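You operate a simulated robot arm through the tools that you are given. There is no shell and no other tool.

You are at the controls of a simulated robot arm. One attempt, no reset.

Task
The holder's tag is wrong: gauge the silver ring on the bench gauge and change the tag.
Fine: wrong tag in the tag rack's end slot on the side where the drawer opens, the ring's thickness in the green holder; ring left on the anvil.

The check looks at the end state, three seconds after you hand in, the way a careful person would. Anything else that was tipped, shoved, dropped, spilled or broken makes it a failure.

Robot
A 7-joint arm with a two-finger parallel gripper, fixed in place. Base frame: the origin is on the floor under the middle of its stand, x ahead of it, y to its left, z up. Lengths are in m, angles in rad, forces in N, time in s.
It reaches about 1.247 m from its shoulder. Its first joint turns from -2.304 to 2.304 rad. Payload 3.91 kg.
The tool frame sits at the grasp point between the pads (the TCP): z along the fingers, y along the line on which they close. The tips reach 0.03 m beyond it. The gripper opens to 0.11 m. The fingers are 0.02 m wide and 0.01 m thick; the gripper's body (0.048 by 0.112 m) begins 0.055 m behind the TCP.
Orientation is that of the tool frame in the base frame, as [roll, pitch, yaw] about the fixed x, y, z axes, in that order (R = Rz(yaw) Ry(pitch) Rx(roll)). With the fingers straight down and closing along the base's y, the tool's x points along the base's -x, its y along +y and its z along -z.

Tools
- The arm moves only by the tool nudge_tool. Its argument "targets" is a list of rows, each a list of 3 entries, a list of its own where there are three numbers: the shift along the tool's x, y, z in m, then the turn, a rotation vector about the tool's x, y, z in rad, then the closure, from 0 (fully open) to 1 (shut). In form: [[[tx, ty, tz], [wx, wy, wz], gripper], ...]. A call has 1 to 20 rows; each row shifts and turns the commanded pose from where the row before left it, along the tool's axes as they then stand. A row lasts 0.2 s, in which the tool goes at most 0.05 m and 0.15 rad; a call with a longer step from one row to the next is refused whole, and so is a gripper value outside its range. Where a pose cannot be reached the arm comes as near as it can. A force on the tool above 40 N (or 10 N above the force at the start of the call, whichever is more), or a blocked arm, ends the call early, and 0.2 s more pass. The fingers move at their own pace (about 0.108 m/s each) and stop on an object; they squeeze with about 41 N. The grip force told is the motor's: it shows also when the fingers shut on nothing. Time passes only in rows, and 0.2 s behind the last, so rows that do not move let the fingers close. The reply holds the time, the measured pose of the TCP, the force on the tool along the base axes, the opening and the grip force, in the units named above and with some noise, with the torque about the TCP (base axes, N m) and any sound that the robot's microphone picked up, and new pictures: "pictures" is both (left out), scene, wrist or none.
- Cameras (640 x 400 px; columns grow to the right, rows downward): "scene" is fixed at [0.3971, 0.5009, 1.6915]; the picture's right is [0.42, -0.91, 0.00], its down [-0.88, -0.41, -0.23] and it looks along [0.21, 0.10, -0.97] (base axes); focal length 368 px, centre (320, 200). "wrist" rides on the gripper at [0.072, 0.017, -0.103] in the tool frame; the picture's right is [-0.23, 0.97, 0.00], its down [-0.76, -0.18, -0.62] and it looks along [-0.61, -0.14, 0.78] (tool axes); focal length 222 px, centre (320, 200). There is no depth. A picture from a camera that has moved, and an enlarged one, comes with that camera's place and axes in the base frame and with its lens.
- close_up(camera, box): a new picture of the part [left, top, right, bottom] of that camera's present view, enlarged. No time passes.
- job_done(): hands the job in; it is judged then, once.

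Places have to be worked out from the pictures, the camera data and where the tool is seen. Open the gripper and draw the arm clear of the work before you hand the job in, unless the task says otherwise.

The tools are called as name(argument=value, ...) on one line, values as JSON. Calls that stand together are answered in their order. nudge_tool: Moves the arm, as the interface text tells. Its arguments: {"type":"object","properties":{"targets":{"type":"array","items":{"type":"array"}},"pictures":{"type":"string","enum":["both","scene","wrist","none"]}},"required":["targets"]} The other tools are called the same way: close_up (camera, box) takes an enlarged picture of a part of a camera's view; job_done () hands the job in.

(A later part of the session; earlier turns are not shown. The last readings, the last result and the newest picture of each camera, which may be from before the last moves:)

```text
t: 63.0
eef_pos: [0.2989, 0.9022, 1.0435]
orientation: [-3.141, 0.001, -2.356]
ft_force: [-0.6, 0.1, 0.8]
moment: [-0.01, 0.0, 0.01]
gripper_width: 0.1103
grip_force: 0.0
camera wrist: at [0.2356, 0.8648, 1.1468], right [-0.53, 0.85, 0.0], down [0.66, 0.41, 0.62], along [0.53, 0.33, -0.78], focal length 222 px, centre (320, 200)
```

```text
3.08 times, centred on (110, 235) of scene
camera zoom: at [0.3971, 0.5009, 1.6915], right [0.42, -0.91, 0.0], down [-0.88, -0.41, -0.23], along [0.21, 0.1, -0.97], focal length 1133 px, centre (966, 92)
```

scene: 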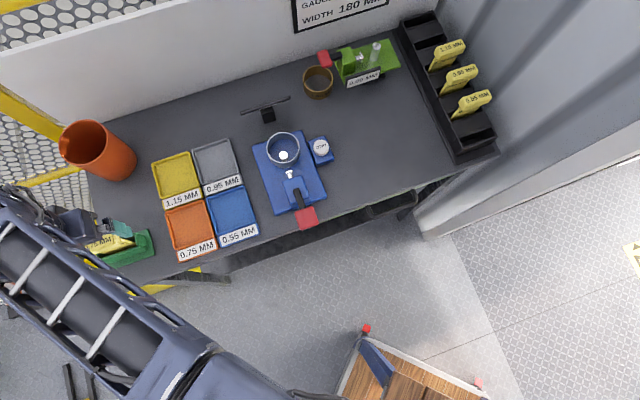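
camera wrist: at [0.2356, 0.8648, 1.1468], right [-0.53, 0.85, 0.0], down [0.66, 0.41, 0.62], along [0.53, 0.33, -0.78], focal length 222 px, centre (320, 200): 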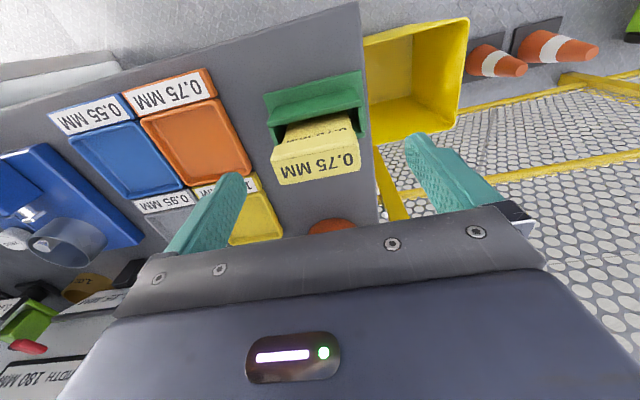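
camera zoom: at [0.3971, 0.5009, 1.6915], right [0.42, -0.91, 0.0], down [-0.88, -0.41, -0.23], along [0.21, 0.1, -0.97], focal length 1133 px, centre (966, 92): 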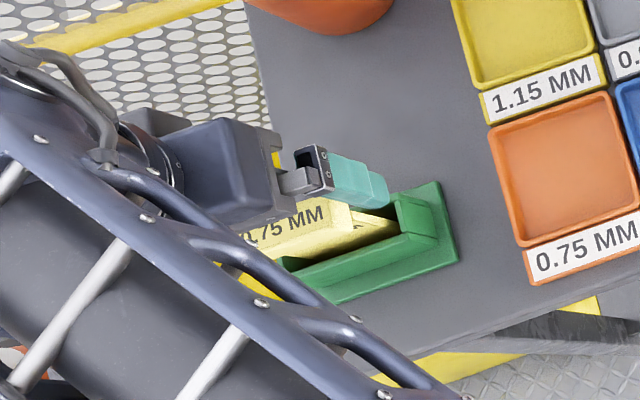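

The head is 20 mm thick and about 3 mm toward the wall from the TCP. I correct, descend so the pads straddle the head, and close.

nudge_tool(targets=[[[-0.003, -0.0015, 0.018], [0, 0, 0], 0], [[0, 0, 0.017], [0, 0, 0], 0], [[0, 0, 0], [0, 0, 0], 0.3], [[0, 0, 0], [0, 0, 0], 0.44]], pictures="both")

close_up(camera="wrist", box=[200, 60, 440, 230])

close_up(camera="scene", box=[20, 170, 200, 300])

```text
t: 64.0
eef_pos: [0.3026, 0.9036, 1.0074]
orientation: [-3.141, 0.002, -2.358]
ft_force: [0.0, 0.9, -0.4]
moment: [0.0, 0.02, -0.01]
gripper_width: 0.0616
grip_force: 0.0
camera wrist: at [0.2395, 0.865, 1.1114], right [-0.53, 0.85, 0.0], down [0.66, 0.41, 0.62], along [0.53, 0.33, -0.78], focal length 222 px, centre (320, 200)
```

scene: 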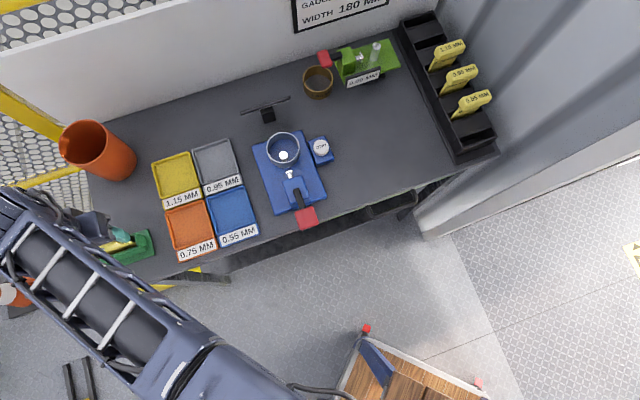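
wrist: 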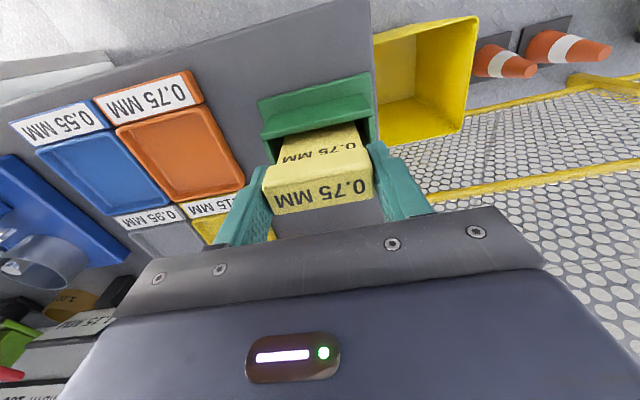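

```text
2.35 times, centred on (320, 145) of wrist
camera zoom: at [0.2395, 0.865, 1.1114], right [-0.53, 0.85, 0.0], down [0.66, 0.41, 0.62], along [0.53, 0.33, -0.78], focal length 523 px, centre (320, 329)
```

zoom: 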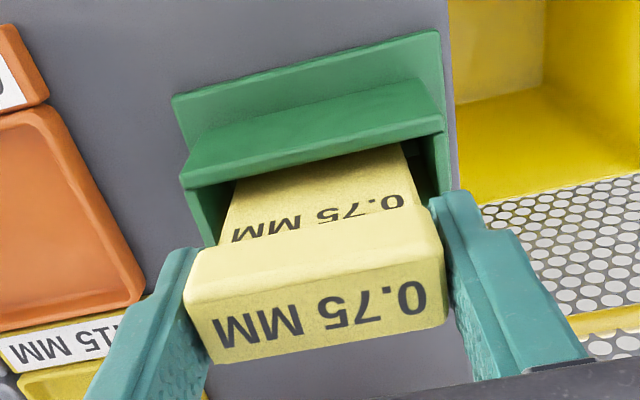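

```text
3.08 times, centred on (110, 235) of scene
camera zoom: at [0.3971, 0.5009, 1.6915], right [0.42, -0.91, 0.0], down [-0.88, -0.41, -0.23], along [0.21, 0.1, -0.97], focal length 1133 px, centre (966, 92)
```

zoom: 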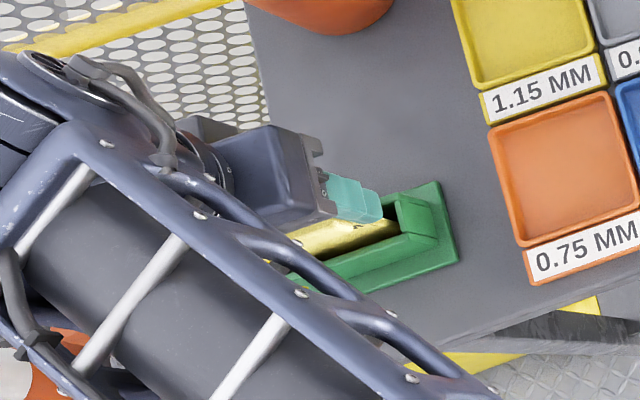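

The fingers straddle the head ends. I close to grip.

nudge_tool(targets=[[[0, 0, 0], [0, 0, 0], 0.7], [[0, 0, 0], [0, 0, 0], 0.7]], pictures="wrist")

close_up(camera="wrist", box=[200, 60, 440, 230])

```text
t: 64.6
eef_pos: [0.303, 0.9036, 1.0079]
orientation: [-3.141, 0.001, -2.356]
ft_force: [0.1, 0.3, 0.4]
moment: [0.0, 0.01, 0.0]
gripper_width: 0.0593
grip_force: 41.5
camera wrist: at [0.2395, 0.865, 1.1115], right [-0.53, 0.85, 0.0], down [0.66, 0.41, 0.62], along [0.53, 0.33, -0.78], focal length 222 px, centre (320, 200)
```

wrist: 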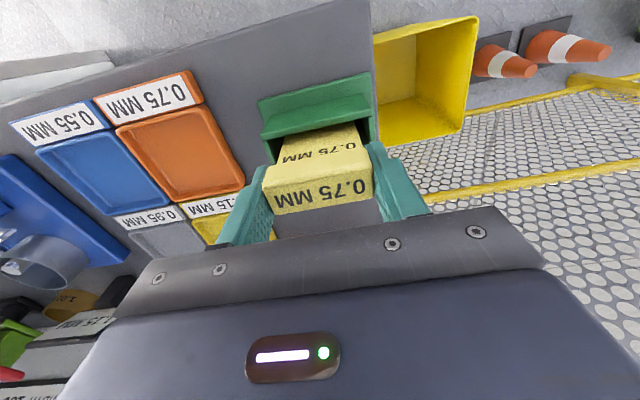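

```text
2.35 times, centred on (320, 145) of wrist
camera zoom: at [0.2395, 0.865, 1.1115], right [-0.53, 0.85, 0.0], down [0.66, 0.41, 0.62], along [0.53, 0.33, -0.78], focal length 523 px, centre (320, 329)
```

zoom: 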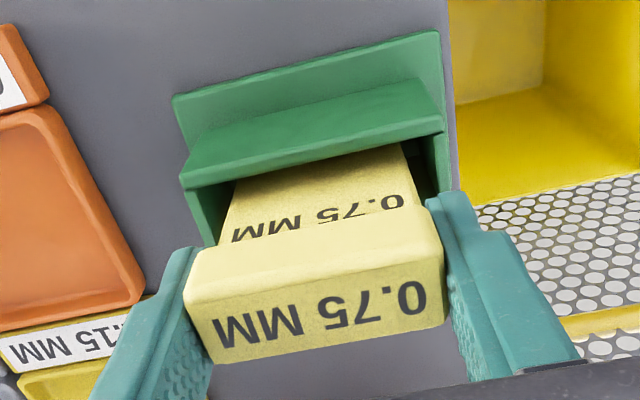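

The tag is gripped (width 0.0593 m, 41 N), with the seated TCP at (0.303, 0.9036, 1.008). I lift it straight out.

nudge_tool(targets=[[[0, 0, -0.01], [0, 0, 0], 0.7], [[0, 0, -0.02], [0, 0, 0], 0.7], [[0, 0, -0.03], [0, 0, 0], 0.7], [[0, 0, -0.03], [0, 0, 0], 0.7]], pictures="both")

close_up(camera="wrist", box=[200, 60, 440, 230])

close_up(camera="scene", box=[20, 170, 200, 300])

```text
t: 65.6
eef_pos: [0.3044, 0.9043, 1.0969]
orientation: [3.14, 0.0, -2.356]
ft_force: [0.4, -0.5, -1.3]
moment: [0.01, 0.0, -0.06]
gripper_width: 0.0592
grip_force: 41.2
camera wrist: at [0.2411, 0.8661, 1.2006], right [-0.53, 0.85, 0.0], down [0.66, 0.41, 0.62], along [0.53, 0.33, -0.78], focal length 222 px, centre (320, 200)
```

scene: 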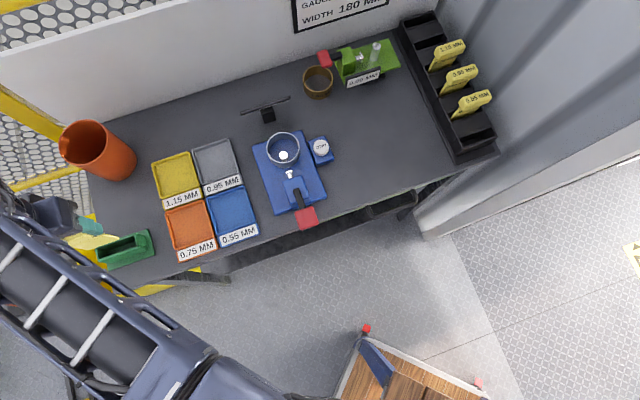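
wrist: 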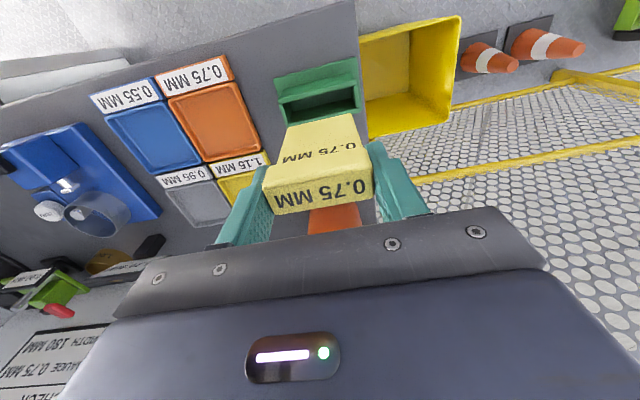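

```text
2.35 times, centred on (320, 145) of wrist
camera zoom: at [0.2411, 0.8661, 1.2006], right [-0.53, 0.85, 0.0], down [0.66, 0.41, 0.62], along [0.53, 0.33, -0.78], focal length 523 px, centre (320, 329)
```

zoom: 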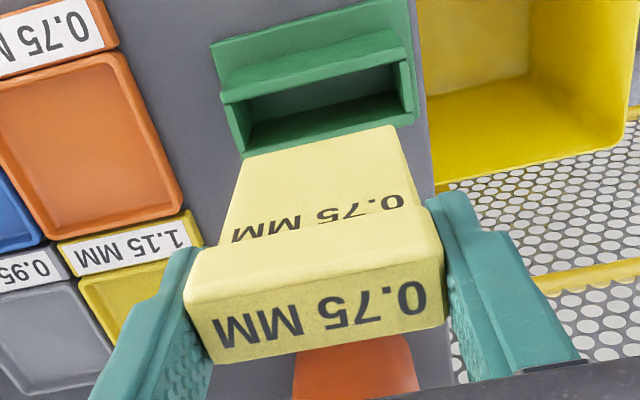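

```text
3.08 times, centred on (110, 235) of scene
camera zoom: at [0.3971, 0.5009, 1.6915], right [0.42, -0.91, 0.0], down [-0.88, -0.41, -0.23], along [0.21, 0.1, -0.97], focal length 1133 px, centre (966, 92)
```

zoom: 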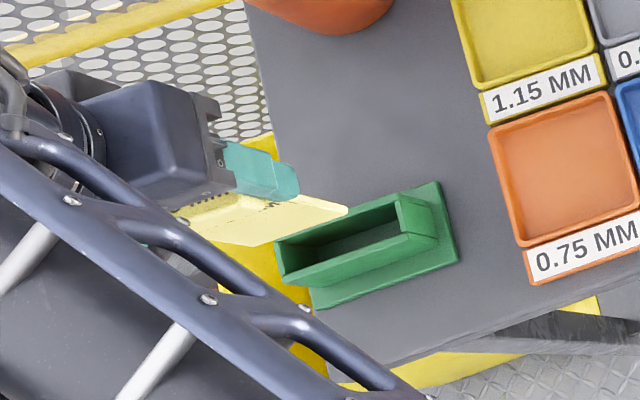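

The tag is out, hanging vertically (plate bottom about 0.103 below the TCP), and the holder is empty. I carry it high over the bench to above the rack's front end slot.

nudge_tool(targets=[[[0.002, -0.036, -0.01], [0, 0, 0], 0.7], [[0.002, -0.041, -0.01], [0, 0, 0], 0.7], [[0.002, -0.041, -0.01], [0, 0, 0], 0.7], [[0.002, -0.041, -0.01], [0, 0, 0], 0.7], [[0.002, -0.041, -0.01], [0, 0, 0], 0.7], [[0.002, -0.041, 0], [0, 0, 0], 0.7], [[0.002, -0.041, 0], [0, 0, 0], 0.7], [[0.002, -0.041, 0], [0, 0, 0], 0.7], [[0.002, -0.041, 0], [0, 0, 0], 0.7], [[0.002, -0.041, 0], [0, 0, 0], 0.7], [[0.002, -0.041, 0], [0, 0, 0], 0.7], [[0.002, -0.041, 0], [0, 0, 0], 0.7], [[0.002, -0.041, 0], [0, 0, 0], 0.7], [[0.002, -0.041, 0], [0, 0, 0], 0.7], [[0.002, -0.041, 0], [0, 0, 0], 0.7], [[0.002, -0.041, 0], [0, 0, 0], 0.7], [[0.002, -0.041, 0], [0, 0, 0], 0.7], [[0.002, -0.041, 0], [0, 0, 0], 0.7], [[0.002, -0.041, 0], [0, 0, 0], 0.7]], pictures="both")

close_up(camera="wrist", box=[220, 30, 420, 220])

close_up(camera="scene", box=[390, 10, 510, 180])

```text
t: 69.6
eef_pos: [0.8229, 0.3305, 1.1488]
orientation: [3.141, 0.001, -2.355]
ft_force: [-0.5, 0.9, -1.0]
moment: [-0.06, -0.05, 0.0]
gripper_width: 0.0593
grip_force: 40.8
camera wrist: at [0.7595, 0.291, 1.2533], right [-0.53, 0.85, 0.0], down [0.66, 0.41, 0.62], along [0.53, 0.33, -0.78], focal length 222 px, centre (320, 200)
```

scene: 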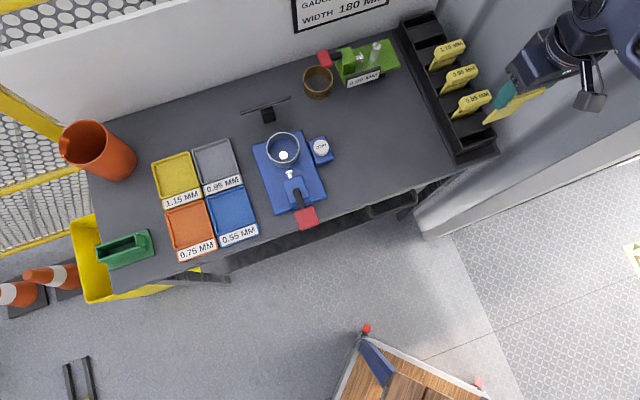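
wrist: 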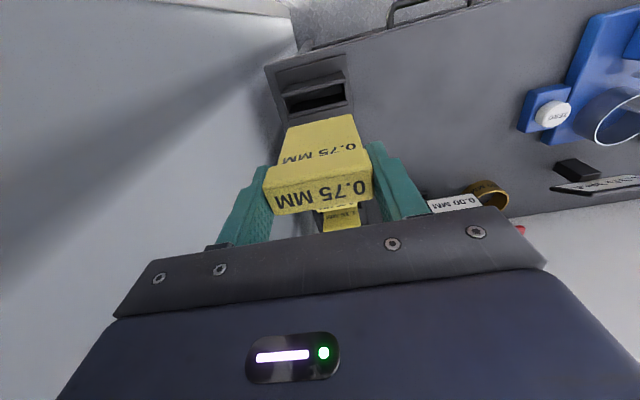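

```text
2.11 times, centred on (320, 125) of wrist
camera zoom: at [0.7595, 0.291, 1.2533], right [-0.53, 0.85, 0.0], down [0.66, 0.41, 0.62], along [0.53, 0.33, -0.78], focal length 468 px, centre (320, 358)
```

zoom: 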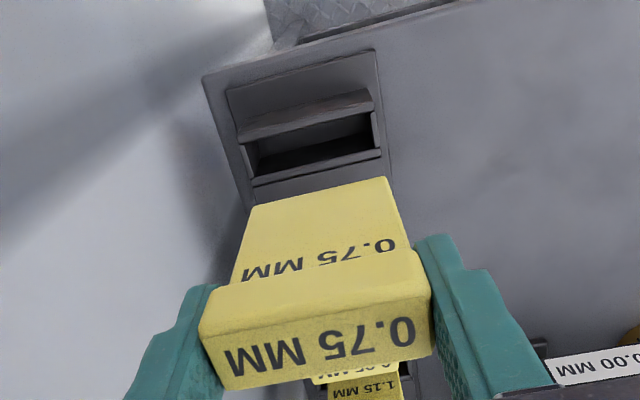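

```text
2.35 times, centred on (450, 95) of scene
camera zoom: at [0.3971, 0.5009, 1.6915], right [0.42, -0.91, 0.0], down [-0.88, -0.41, -0.23], along [0.21, 0.1, -0.97], focal length 866 px, centre (14, 447)
```

zoom: 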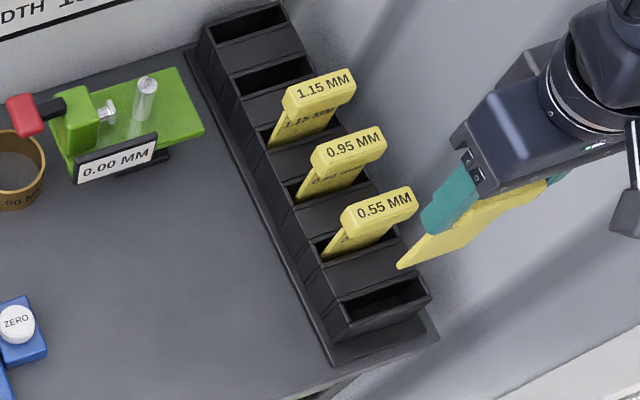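

The slot centre measures at u ≈ 0.3525, v ≈ 0.8155–0.817, and the tag is 4–5 mm short in u. I correct and lower until the plate bottom is just above the rack.

nudge_tool(targets=[[[0, -0.0045, 0.02], [0, 0, 0], 0.7], [[0, 0, 0.03], [0, 0, 0], 0.7], [[0, 0, 0.024], [0, 0, 0], 0.7]], pictures="both")

close_up(camera="wrist", box=[240, 60, 400, 200])

close_up(camera="scene", box=[420, 60, 520, 170])

```text
t: 70.4
eef_pos: [0.8263, 0.3263, 1.075]
orientation: [3.142, -0.001, -2.357]
ft_force: [-0.4, 0.0, 0.3]
moment: [0.05, -0.01, -0.03]
gripper_width: 0.0593
grip_force: 40.9
camera wrist: at [0.7629, 0.288, 1.1782], right [-0.53, 0.85, 0.0], down [0.66, 0.41, 0.62], along [0.53, 0.33, -0.78], focal length 222 px, centre (320, 200)
```

scene: 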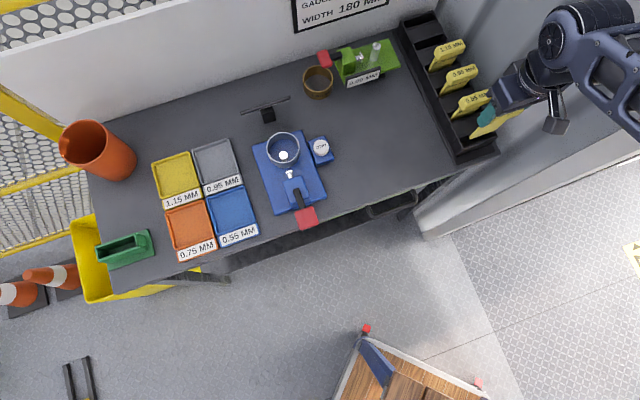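
wrist: 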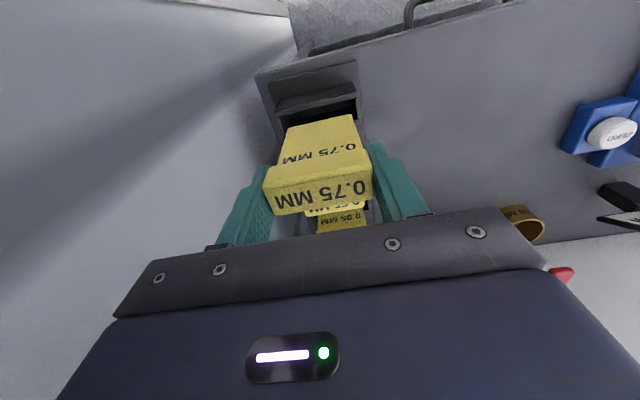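

```text
2.86 times, centred on (320, 130) of wrist
camera zoom: at [0.7629, 0.288, 1.1782], right [-0.53, 0.85, 0.0], down [0.66, 0.41, 0.62], along [0.53, 0.33, -0.78], focal length 635 px, centre (320, 400)
```

zoom: 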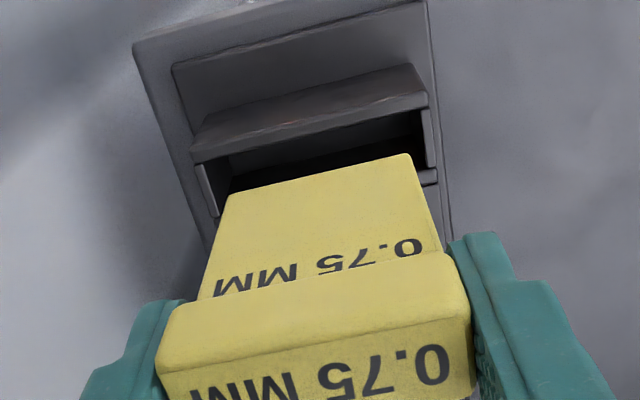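

```text
3.64 times, centred on (470, 115) of scene
camera zoom: at [0.3971, 0.5009, 1.6915], right [0.42, -0.91, 0.0], down [-0.88, -0.41, -0.23], along [0.21, 0.1, -0.97], focal length 1339 px, centre (-226, 509)
```

zoom: 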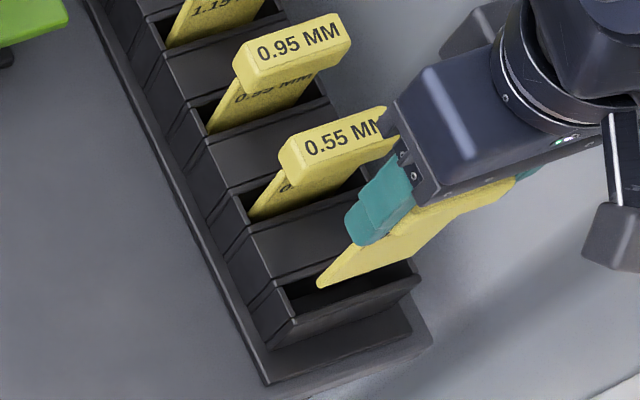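

The plate bottom sits inside the slot outline with margins of over 6 mm in v and about 10 mm in u; I shift 1.5–2 mm to centre it. Then I lower the tip into the slot, watching force.

nudge_tool(targets=[[[-0.0015, -0.002, 0.0], [0, 0, 0], 0.7], [[0, 0, 0.015], [0, 0, 0], 0.7], [[0, 0, 0.015], [0, 0, 0], 0.7]], pictures="both")

close_up(camera="wrist", box=[240, 60, 400, 200])

close_up(camera="scene", box=[420, 60, 520, 170])

```text
t: 71.2
eef_pos: [0.8295, 0.3274, 1.0427]
orientation: [3.141, 0.001, -2.356]
ft_force: [0.4, 0.2, -1.2]
moment: [-0.02, 0.0, 0.02]
gripper_width: 0.0593
grip_force: 41.6
camera wrist: at [0.7661, 0.2882, 1.1475], right [-0.53, 0.85, 0.0], down [0.66, 0.41, 0.62], along [0.53, 0.33, -0.78], focal length 222 px, centre (320, 200)
```

scene: 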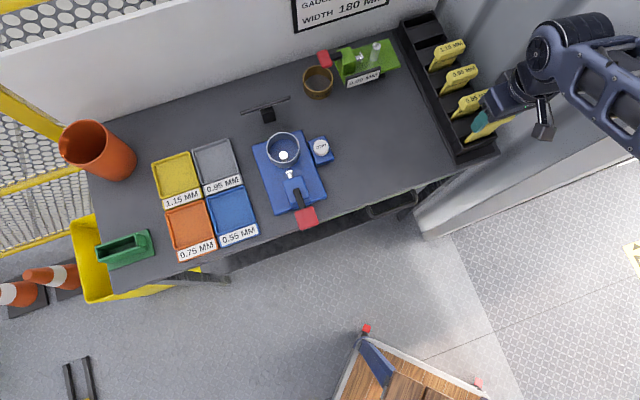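
wrist: 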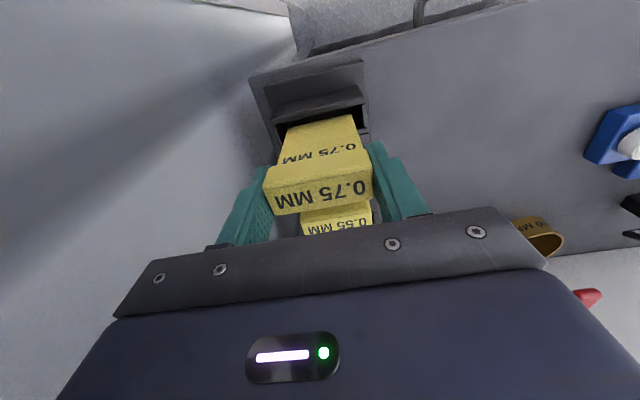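

```text
2.86 times, centred on (320, 130) of wrist
camera zoom: at [0.7661, 0.2882, 1.1475], right [-0.53, 0.85, 0.0], down [0.66, 0.41, 0.62], along [0.53, 0.33, -0.78], focal length 635 px, centre (320, 400)
```

zoom: 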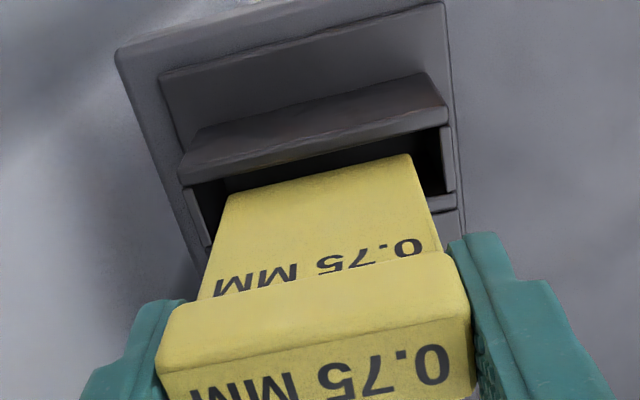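

```text
3.64 times, centred on (470, 115) of scene
camera zoom: at [0.3971, 0.5009, 1.6915], right [0.42, -0.91, 0.0], down [-0.88, -0.41, -0.23], along [0.21, 0.1, -0.97], focal length 1339 px, centre (-226, 509)
```

zoom: 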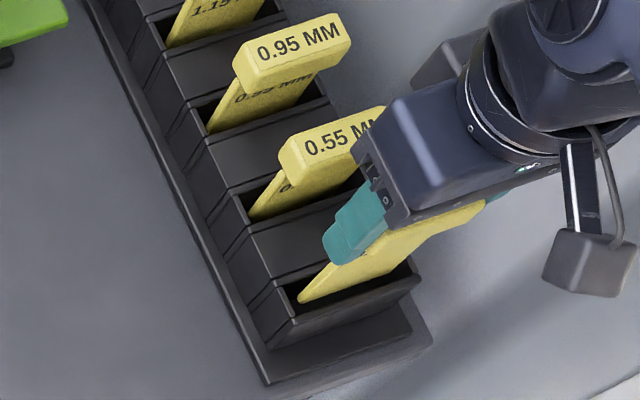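

The plate tip is inside the slot with no contact force, so I continue down.

nudge_tool(targets=[[[0, 0, 0.012], [0, 0, 0], 0.7], [[0, 0, 0.01], [0, 0, 0], 0.7]], pictures="none")

nudge_tool(targets=[[[0, 0, 0.004], [0, 0, 0], 0.7]], pictures="both")

close_up(camera="scene", box=[420, 60, 520, 170])

close_up(camera="wrist", box=[240, 60, 400, 230])

```text
t: 71.8
eef_pos: [0.8297, 0.3267, 1.0234]
orientation: [3.14, 0.0, -2.356]
ft_force: [0.8, 0.0, 0.2]
moment: [0.0, 0.02, -0.02]
gripper_width: 0.0591
grip_force: 40.3
```

```text
t: 72.2
eef_pos: [0.8295, 0.3274, 1.0177]
orientation: [3.141, 0.0, -2.356]
ft_force: [0.1, 0.1, -0.4]
moment: [-0.02, 0.03, -0.02]
gripper_width: 0.0595
grip_force: 41.3
camera wrist: at [0.7668, 0.2884, 1.1219], right [-0.53, 0.85, 0.0], down [0.66, 0.41, 0.62], along [0.53, 0.33, -0.78], focal length 222 px, centre (320, 200)
```

scene: 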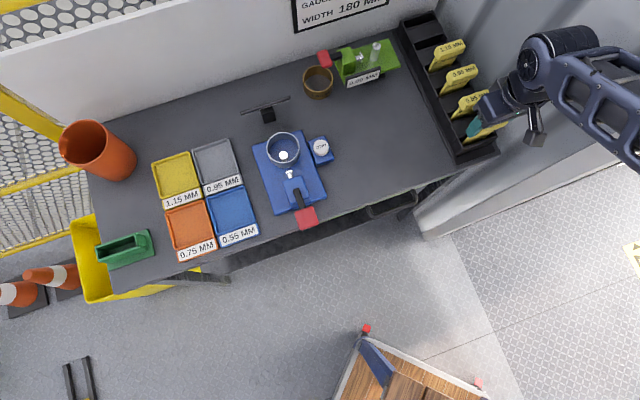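
wrist: 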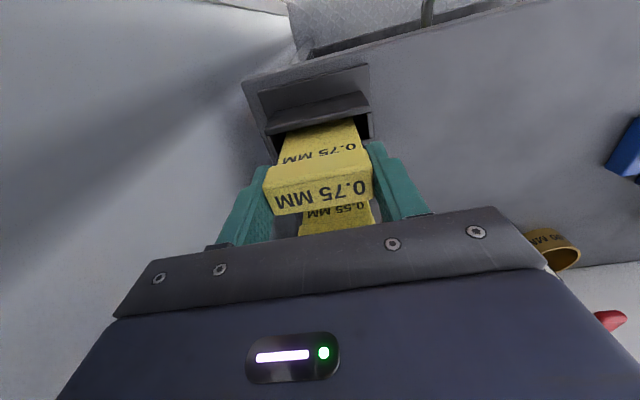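

```text
3.64 times, centred on (470, 115) of scene
camera zoom: at [0.3971, 0.5009, 1.6915], right [0.42, -0.91, 0.0], down [-0.88, -0.41, -0.23], along [0.21, 0.1, -0.97], focal length 1339 px, centre (-226, 509)
```

zoom: 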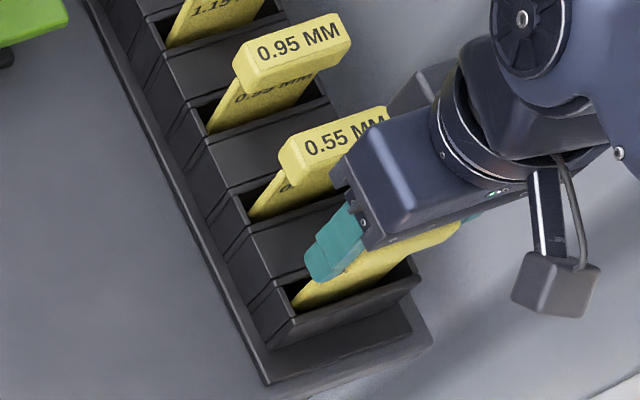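

```text
2.35 times, centred on (320, 145) of wrist
camera zoom: at [0.7668, 0.2884, 1.1219], right [-0.53, 0.85, 0.0], down [0.66, 0.41, 0.62], along [0.53, 0.33, -0.78], focal length 523 px, centre (320, 329)
```

zoom: 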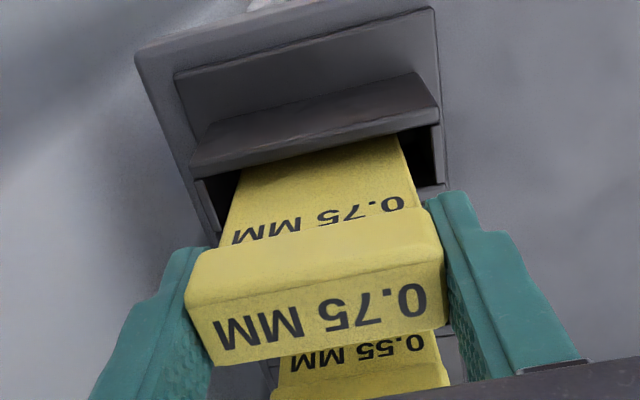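

It is nearly seated. I step down gently until it touches the slot floor.

nudge_tool(targets=[[[0, 0, 0.003], [0, 0, 0], 0.7]], pictures="none")

nudge_tool(targets=[[[0, 0, 0.002], [0, 0, 0], 0.7]], pictures="none")

nudge_tool(targets=[[[0, 0, 0.0015], [0, 0, 0], 0.7]], pictures="none")

```text
t: 72.6
eef_pos: [0.8306, 0.3274, 1.0156]
orientation: [-3.141, 0.001, -2.356]
ft_force: [-1.2, -0.3, 0.0]
moment: [0.0, 0.05, -0.02]
gripper_width: 0.0592
grip_force: 41.0
```

```text
t: 73.0
eef_pos: [0.83, 0.3267, 1.0132]
orientation: [3.141, 0.0, -2.354]
ft_force: [0.0, 0.0, 0.3]
moment: [-0.02, 0.0, 0.01]
gripper_width: 0.0593
grip_force: 40.9
```

```text
t: 73.4
eef_pos: [0.8288, 0.3256, 1.0111]
orientation: [-3.141, 0.0, -2.356]
ft_force: [0.0, 0.1, -0.3]
moment: [0.0, 0.01, 0.02]
gripper_width: 0.0592
grip_force: 41.0
```

nudge_tool(targets=[[[0, 0, 0.0015], [0, 0, 0], 0.7]], pictures="none")

nudge_tool(targets=[[[0, 0, 0.0015], [0, 0, 0], 0.7]], pictures="none")

nudge_tool(targets=[[[0, 0, 0.0015], [0, 0, 0], 0.7]], pictures="both")

close_up(camera="wrist", box=[240, 60, 400, 230])

```text
t: 73.8
eef_pos: [0.8288, 0.3265, 1.009]
orientation: [-3.141, 0.0, -2.355]
ft_force: [0.1, 0.7, 0.1]
moment: [0.01, 0.0, 0.01]
gripper_width: 0.0592
grip_force: 40.9
```

```text
t: 74.2
eef_pos: [0.8289, 0.3257, 1.0084]
orientation: [-3.141, -0.001, -2.355]
ft_force: [0.6, -0.2, -1.2]
moment: [0.04, 0.01, 0.01]
gripper_width: 0.0595
grip_force: 40.6
```

```text
t: 74.6
eef_pos: [0.8288, 0.3256, 1.0077]
orientation: [3.139, 0.003, -2.356]
ft_force: [0.2, -1.6, 4.8]
moment: [-0.04, 0.03, -0.03]
gripper_width: 0.0591
grip_force: 41.1
camera wrist: at [0.7657, 0.2874, 1.1113], right [-0.53, 0.85, 0.0], down [0.66, 0.41, 0.62], along [0.53, 0.33, -0.78], focal length 222 px, centre (320, 200)
```

scene: 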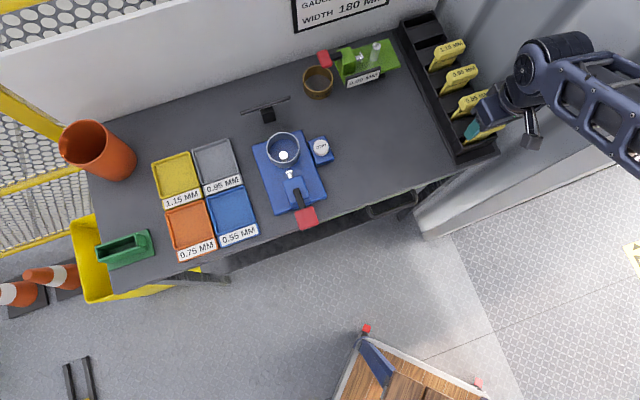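
wrist: 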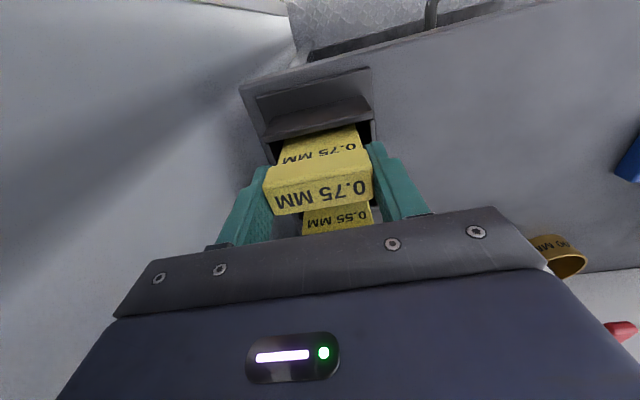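

```text
2.35 times, centred on (320, 145) of wrist
camera zoom: at [0.7657, 0.2874, 1.1113], right [-0.53, 0.85, 0.0], down [0.66, 0.41, 0.62], along [0.53, 0.33, -0.78], focal length 523 px, centre (320, 329)
```

zoom: 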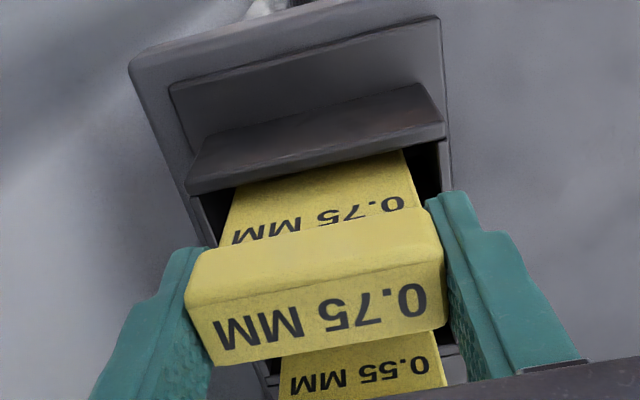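

Contact is at z ≈ 1.0077, the same seated height as in the holder, so the tag is on the slot floor. I release gently with a small opening.

nudge_tool(targets=[[[0, 0, -0.001], [0, 0, 0], 0.7], [[0, 0, 0], [0, 0, 0], 0.4], [[0, 0, 0], [0, 0, 0], 0.3], [[0, 0, 0], [0, 0, 0], 0.3]], pictures="both")

close_up(camera="wrist", box=[220, 60, 420, 230])

close_up(camera="scene", box=[420, 60, 520, 170])

```text
t: 75.6
eef_pos: [0.8296, 0.3265, 1.009]
orientation: [3.141, 0.001, -2.357]
ft_force: [0.1, 0.5, -0.9]
moment: [0.0, 0.0, 0.03]
gripper_width: 0.0772
grip_force: 0.0
camera wrist: at [0.7661, 0.2876, 1.1119], right [-0.53, 0.85, 0.0], down [0.66, 0.41, 0.62], along [0.53, 0.33, -0.78], focal length 222 px, centre (320, 200)
```

scene: 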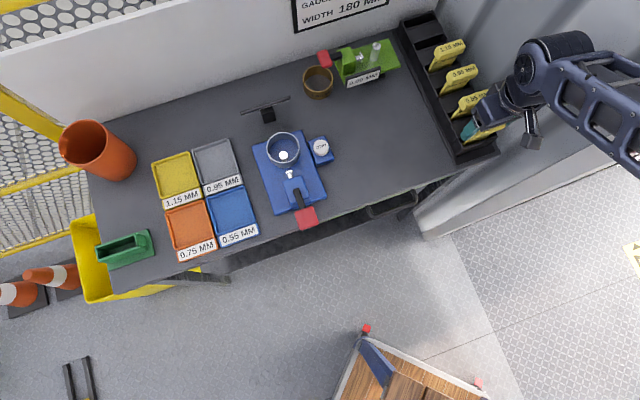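
wrist: 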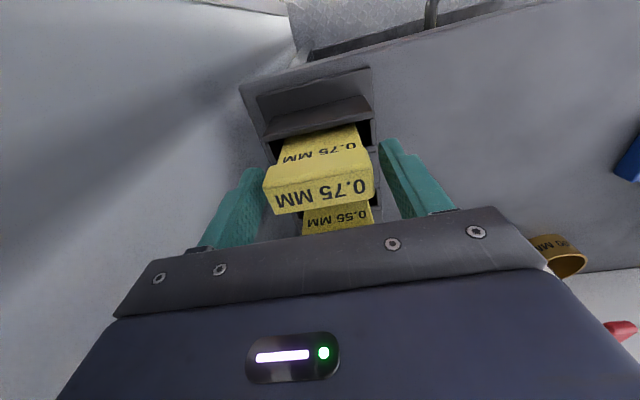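

```text
2.35 times, centred on (320, 145) of wrist
camera zoom: at [0.7661, 0.2876, 1.1119], right [-0.53, 0.85, 0.0], down [0.66, 0.41, 0.62], along [0.53, 0.33, -0.78], focal length 523 px, centre (320, 329)
```

zoom: 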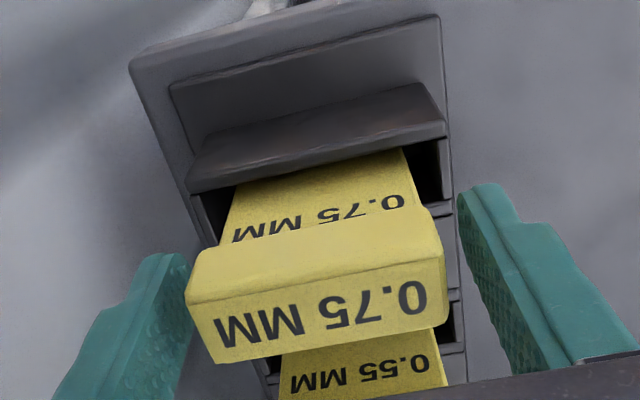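

```text
3.64 times, centred on (470, 115) of scene
camera zoom: at [0.3971, 0.5009, 1.6915], right [0.42, -0.91, 0.0], down [-0.88, -0.41, -0.23], along [0.21, 0.1, -0.97], focal length 1339 px, centre (-226, 509)
```

zoom: 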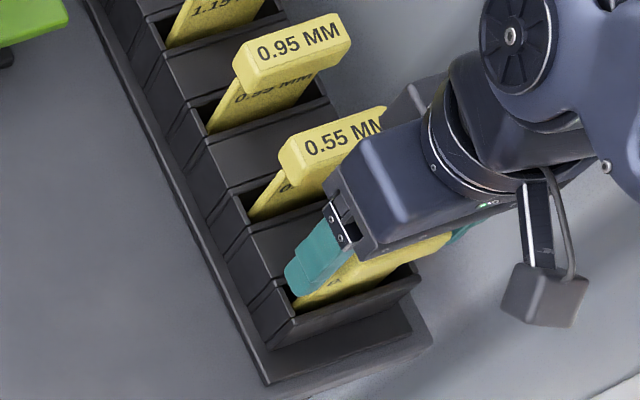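

The 0.75 tag stands in the front end slot. I raise the hand clear, then tilt it about the bench's long axis to gain reach for the 1.15 tag further back (the end grip leaves that tilt free). Then I move above it.

nudge_tool(targets=[[[0, 0, -0.015], [0, 0, 0], 0.3], [[0, 0, -0.03], [0, 0, 0], 0.3], [[0, 0, -0.035], [0, 0, 0], 0.3], [[0, 0, -0.035], [0, 0, 0], 0.3]], pictures="both")

close_up(camera="wrist", box=[220, 40, 420, 230])

close_up(camera="scene", box=[390, 10, 510, 180])

```text
t: 76.6
eef_pos: [0.8295, 0.3275, 1.1235]
orientation: [3.141, -0.001, -2.355]
ft_force: [0.1, 0.3, -0.3]
moment: [0.0, 0.02, -0.03]
gripper_width: 0.0768
grip_force: 0.0
camera wrist: at [0.7672, 0.2884, 1.2271], right [-0.53, 0.85, 0.0], down [0.66, 0.41, 0.62], along [0.53, 0.33, -0.78], focal length 222 px, centre (320, 200)
```

scene: 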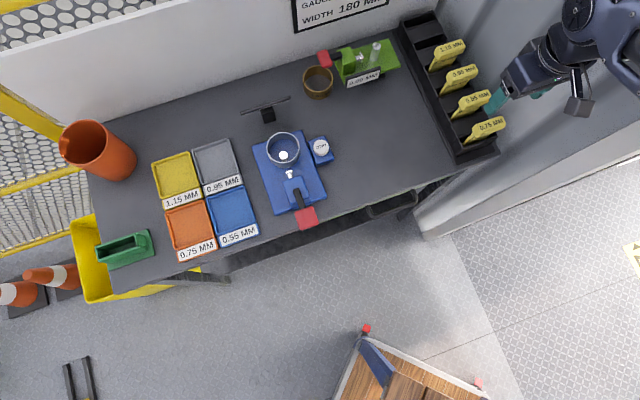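
wrist: 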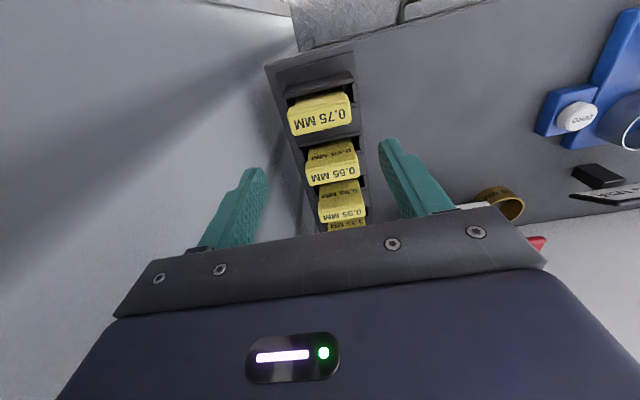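

```text
2.11 times, centred on (320, 135) of wrist
camera zoom: at [0.7672, 0.2884, 1.2271], right [-0.53, 0.85, 0.0], down [0.66, 0.41, 0.62], along [0.53, 0.33, -0.78], focal length 468 px, centre (320, 337)
```

zoom: 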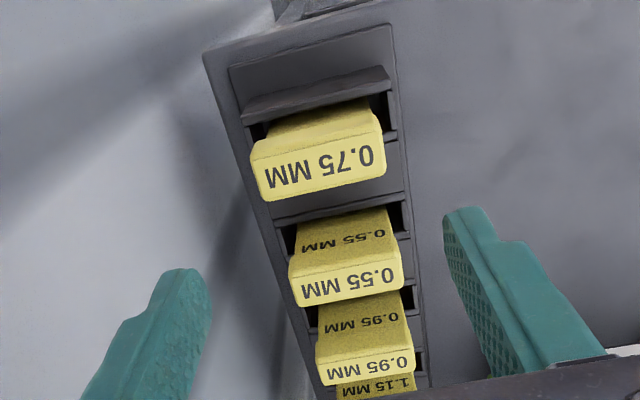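

```text
2.35 times, centred on (450, 95) of scene
camera zoom: at [0.3971, 0.5009, 1.6915], right [0.42, -0.91, 0.0], down [-0.88, -0.41, -0.23], along [0.21, 0.1, -0.97], focal length 866 px, centre (14, 447)
```

zoom: 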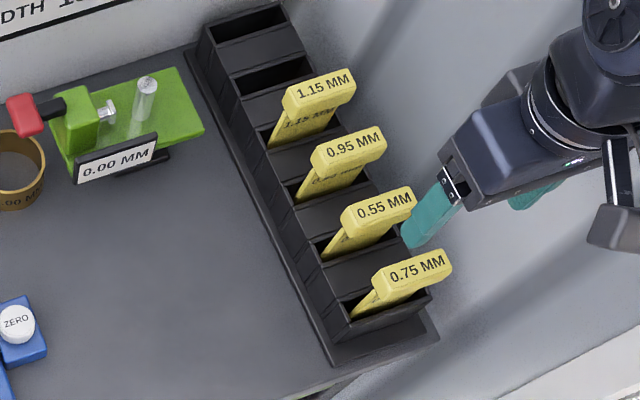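

The 0.75 tag stands neatly in the front end slot. Now I tilt the hand and move back over the 1.15 tag.

nudge_tool(targets=[[[0, 0, 0], [0, -0.15, 0], 0.1], [[0, 0, 0], [0, -0.15, 0], 0.1], [[0, 0, 0], [0, -0.15, 0], 0.1], [[-0.0405, 0, 0.0196], [0, 0, 0], 0.1], [[-0.0405, 0, 0.0196], [0, 0, 0], 0.1], [[-0.0405, 0, 0.0196], [0, 0, 0], 0.1]], pictures="both")

close_up(camera="wrist", box=[220, 40, 420, 230])

```text
t: 78.0
eef_pos: [0.9241, 0.4209, 1.127]
orientation: [3.14, 0.453, -2.358]
ft_force: [-0.2, 0.2, 0.5]
moment: [0.02, 0.01, 0.01]
gripper_width: 0.099
grip_force: 0.0
camera wrist: at [0.8346, 0.3554, 1.1872], right [-0.54, 0.83, 0.1], down [0.42, 0.17, 0.89], along [0.73, 0.53, -0.44], focal length 222 px, centre (320, 200)
```

scene: 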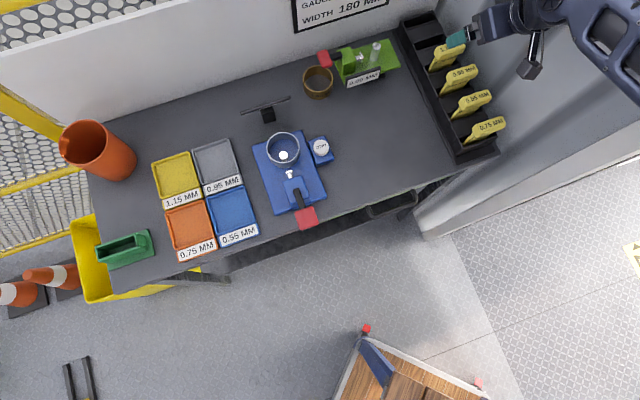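
wrist: 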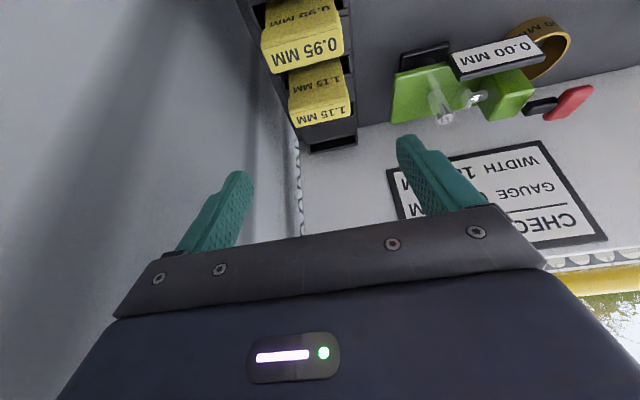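

```text
2.11 times, centred on (320, 135) of wrist
camera zoom: at [0.8346, 0.3554, 1.1872], right [-0.54, 0.83, 0.1], down [0.42, 0.17, 0.89], along [0.73, 0.53, -0.44], focal length 468 px, centre (320, 337)
```

zoom: 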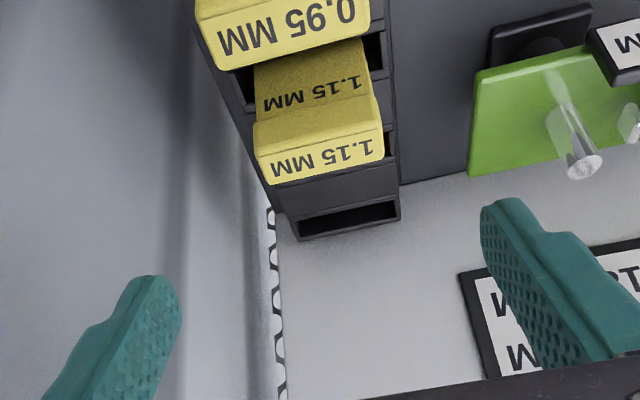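

Reached with no limit warning. The 1.15 head is at about u = 0.353, v ≈ 0.998–1.0. I approach to about 6 cm above it and re-measure.

nudge_tool(targets=[[[-0.008, 0.0014, 0.0373], [0, 0, 0], 0.1], [[-0.008, 0.0014, 0.0373], [0, 0, 0], 0.1]], pictures="both")

close_up(camera="wrist", box=[220, 40, 420, 230])

close_up(camera="scene", box=[390, 10, 510, 180])

```text
t: 78.6
eef_pos: [0.957, 0.4544, 1.0638]
orientation: [-3.141, 0.452, -2.355]
ft_force: [-0.1, -0.4, 1.7]
moment: [-0.01, 0.0, 0.0]
gripper_width: 0.0992
grip_force: 0.0
camera wrist: at [0.866, 0.3895, 1.1252], right [-0.54, 0.83, 0.1], down [0.42, 0.17, 0.89], along [0.73, 0.53, -0.44], focal length 222 px, centre (320, 200)
```

scene: 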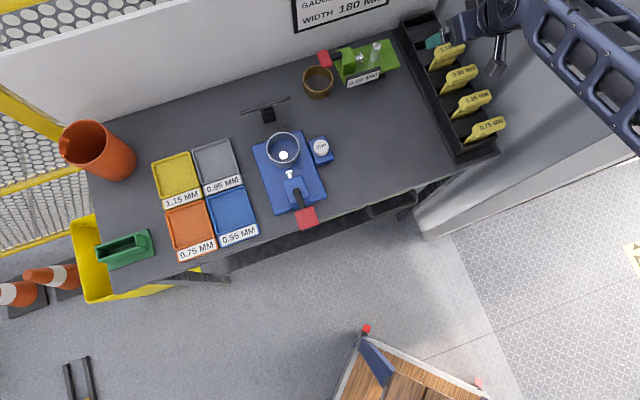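
wrist: 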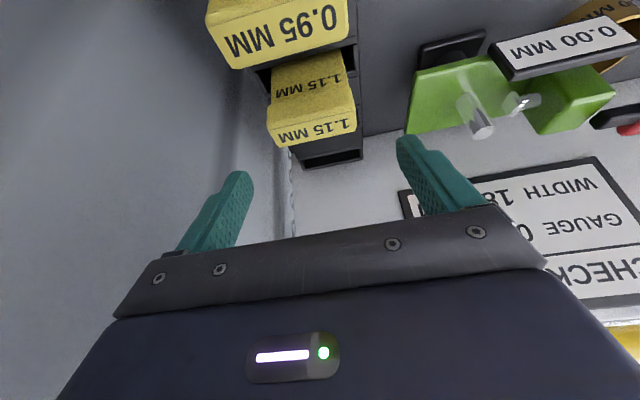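

```text
2.11 times, centred on (320, 135) of wrist
camera zoom: at [0.866, 0.3895, 1.1252], right [-0.54, 0.83, 0.1], down [0.42, 0.17, 0.89], along [0.73, 0.53, -0.44], focal length 468 px, centre (320, 337)
```

zoom: 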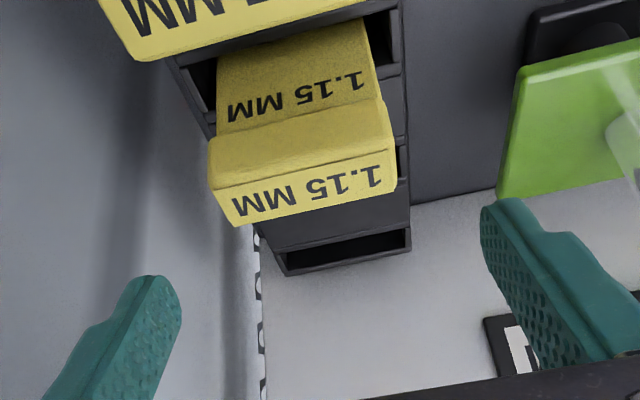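

```text
2.35 times, centred on (450, 95) of scene
camera zoom: at [0.3971, 0.5009, 1.6915], right [0.42, -0.91, 0.0], down [-0.88, -0.41, -0.23], along [0.21, 0.1, -0.97], focal length 866 px, centre (14, 447)
```

zoom: 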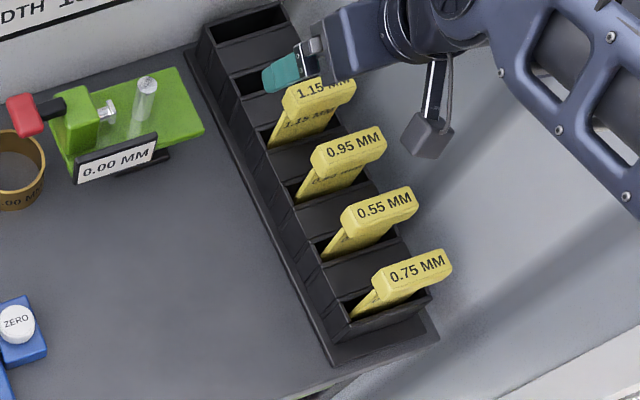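

Two views now agree: 1.15 head at u ≈ 0.3545, v ≈ 1.000, so the TCP is within 2 mm. I descend straight down in base z to straddle the head.

nudge_tool(targets=[[[0.0111, 0, 0.0252], [0, 0, 0], 0.1], [[0.0111, 0, 0.0252], [0, 0, 0], 0.1]], pictures="both")

close_up(camera="wrist", box=[200, 60, 440, 240])

close_up(camera="scene", box=[390, 10, 510, 180])

```text
t: 79.2
eef_pos: [0.9569, 0.4563, 1.0078]
orientation: [-3.141, 0.454, -2.356]
ft_force: [0.0, 0.2, -0.4]
moment: [-0.01, 0.0, -0.02]
gripper_width: 0.099
grip_force: 0.0
camera wrist: at [0.8671, 0.3919, 1.0695], right [-0.54, 0.83, 0.1], down [0.42, 0.17, 0.89], along [0.73, 0.53, -0.44], focal length 222 px, centre (320, 200)
```

scene: 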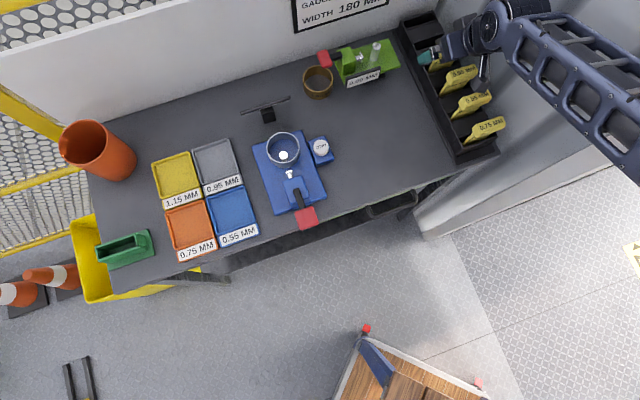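
wrist: 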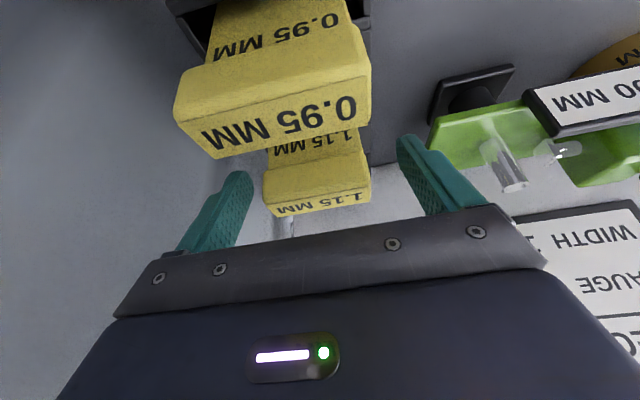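

```text
2.22 times, centred on (320, 150) of wrist
camera zoom: at [0.8671, 0.3919, 1.0695], right [-0.54, 0.83, 0.1], down [0.42, 0.17, 0.89], along [0.73, 0.53, -0.44], focal length 494 px, centre (320, 311)
```

zoom: 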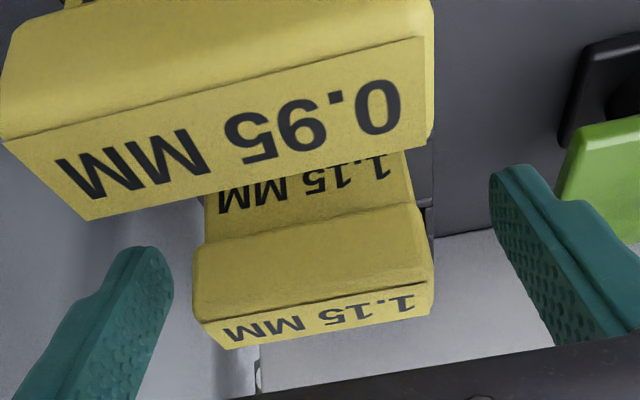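

```text
2.35 times, centred on (450, 95) of scene
camera zoom: at [0.3971, 0.5009, 1.6915], right [0.42, -0.91, 0.0], down [-0.88, -0.41, -0.23], along [0.21, 0.1, -0.97], focal length 866 px, centre (14, 447)
```

zoom: 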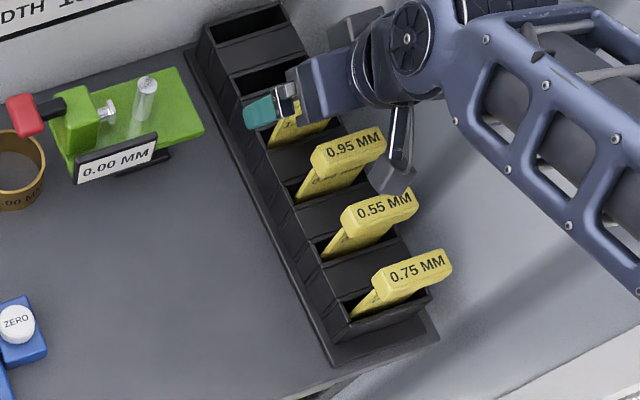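

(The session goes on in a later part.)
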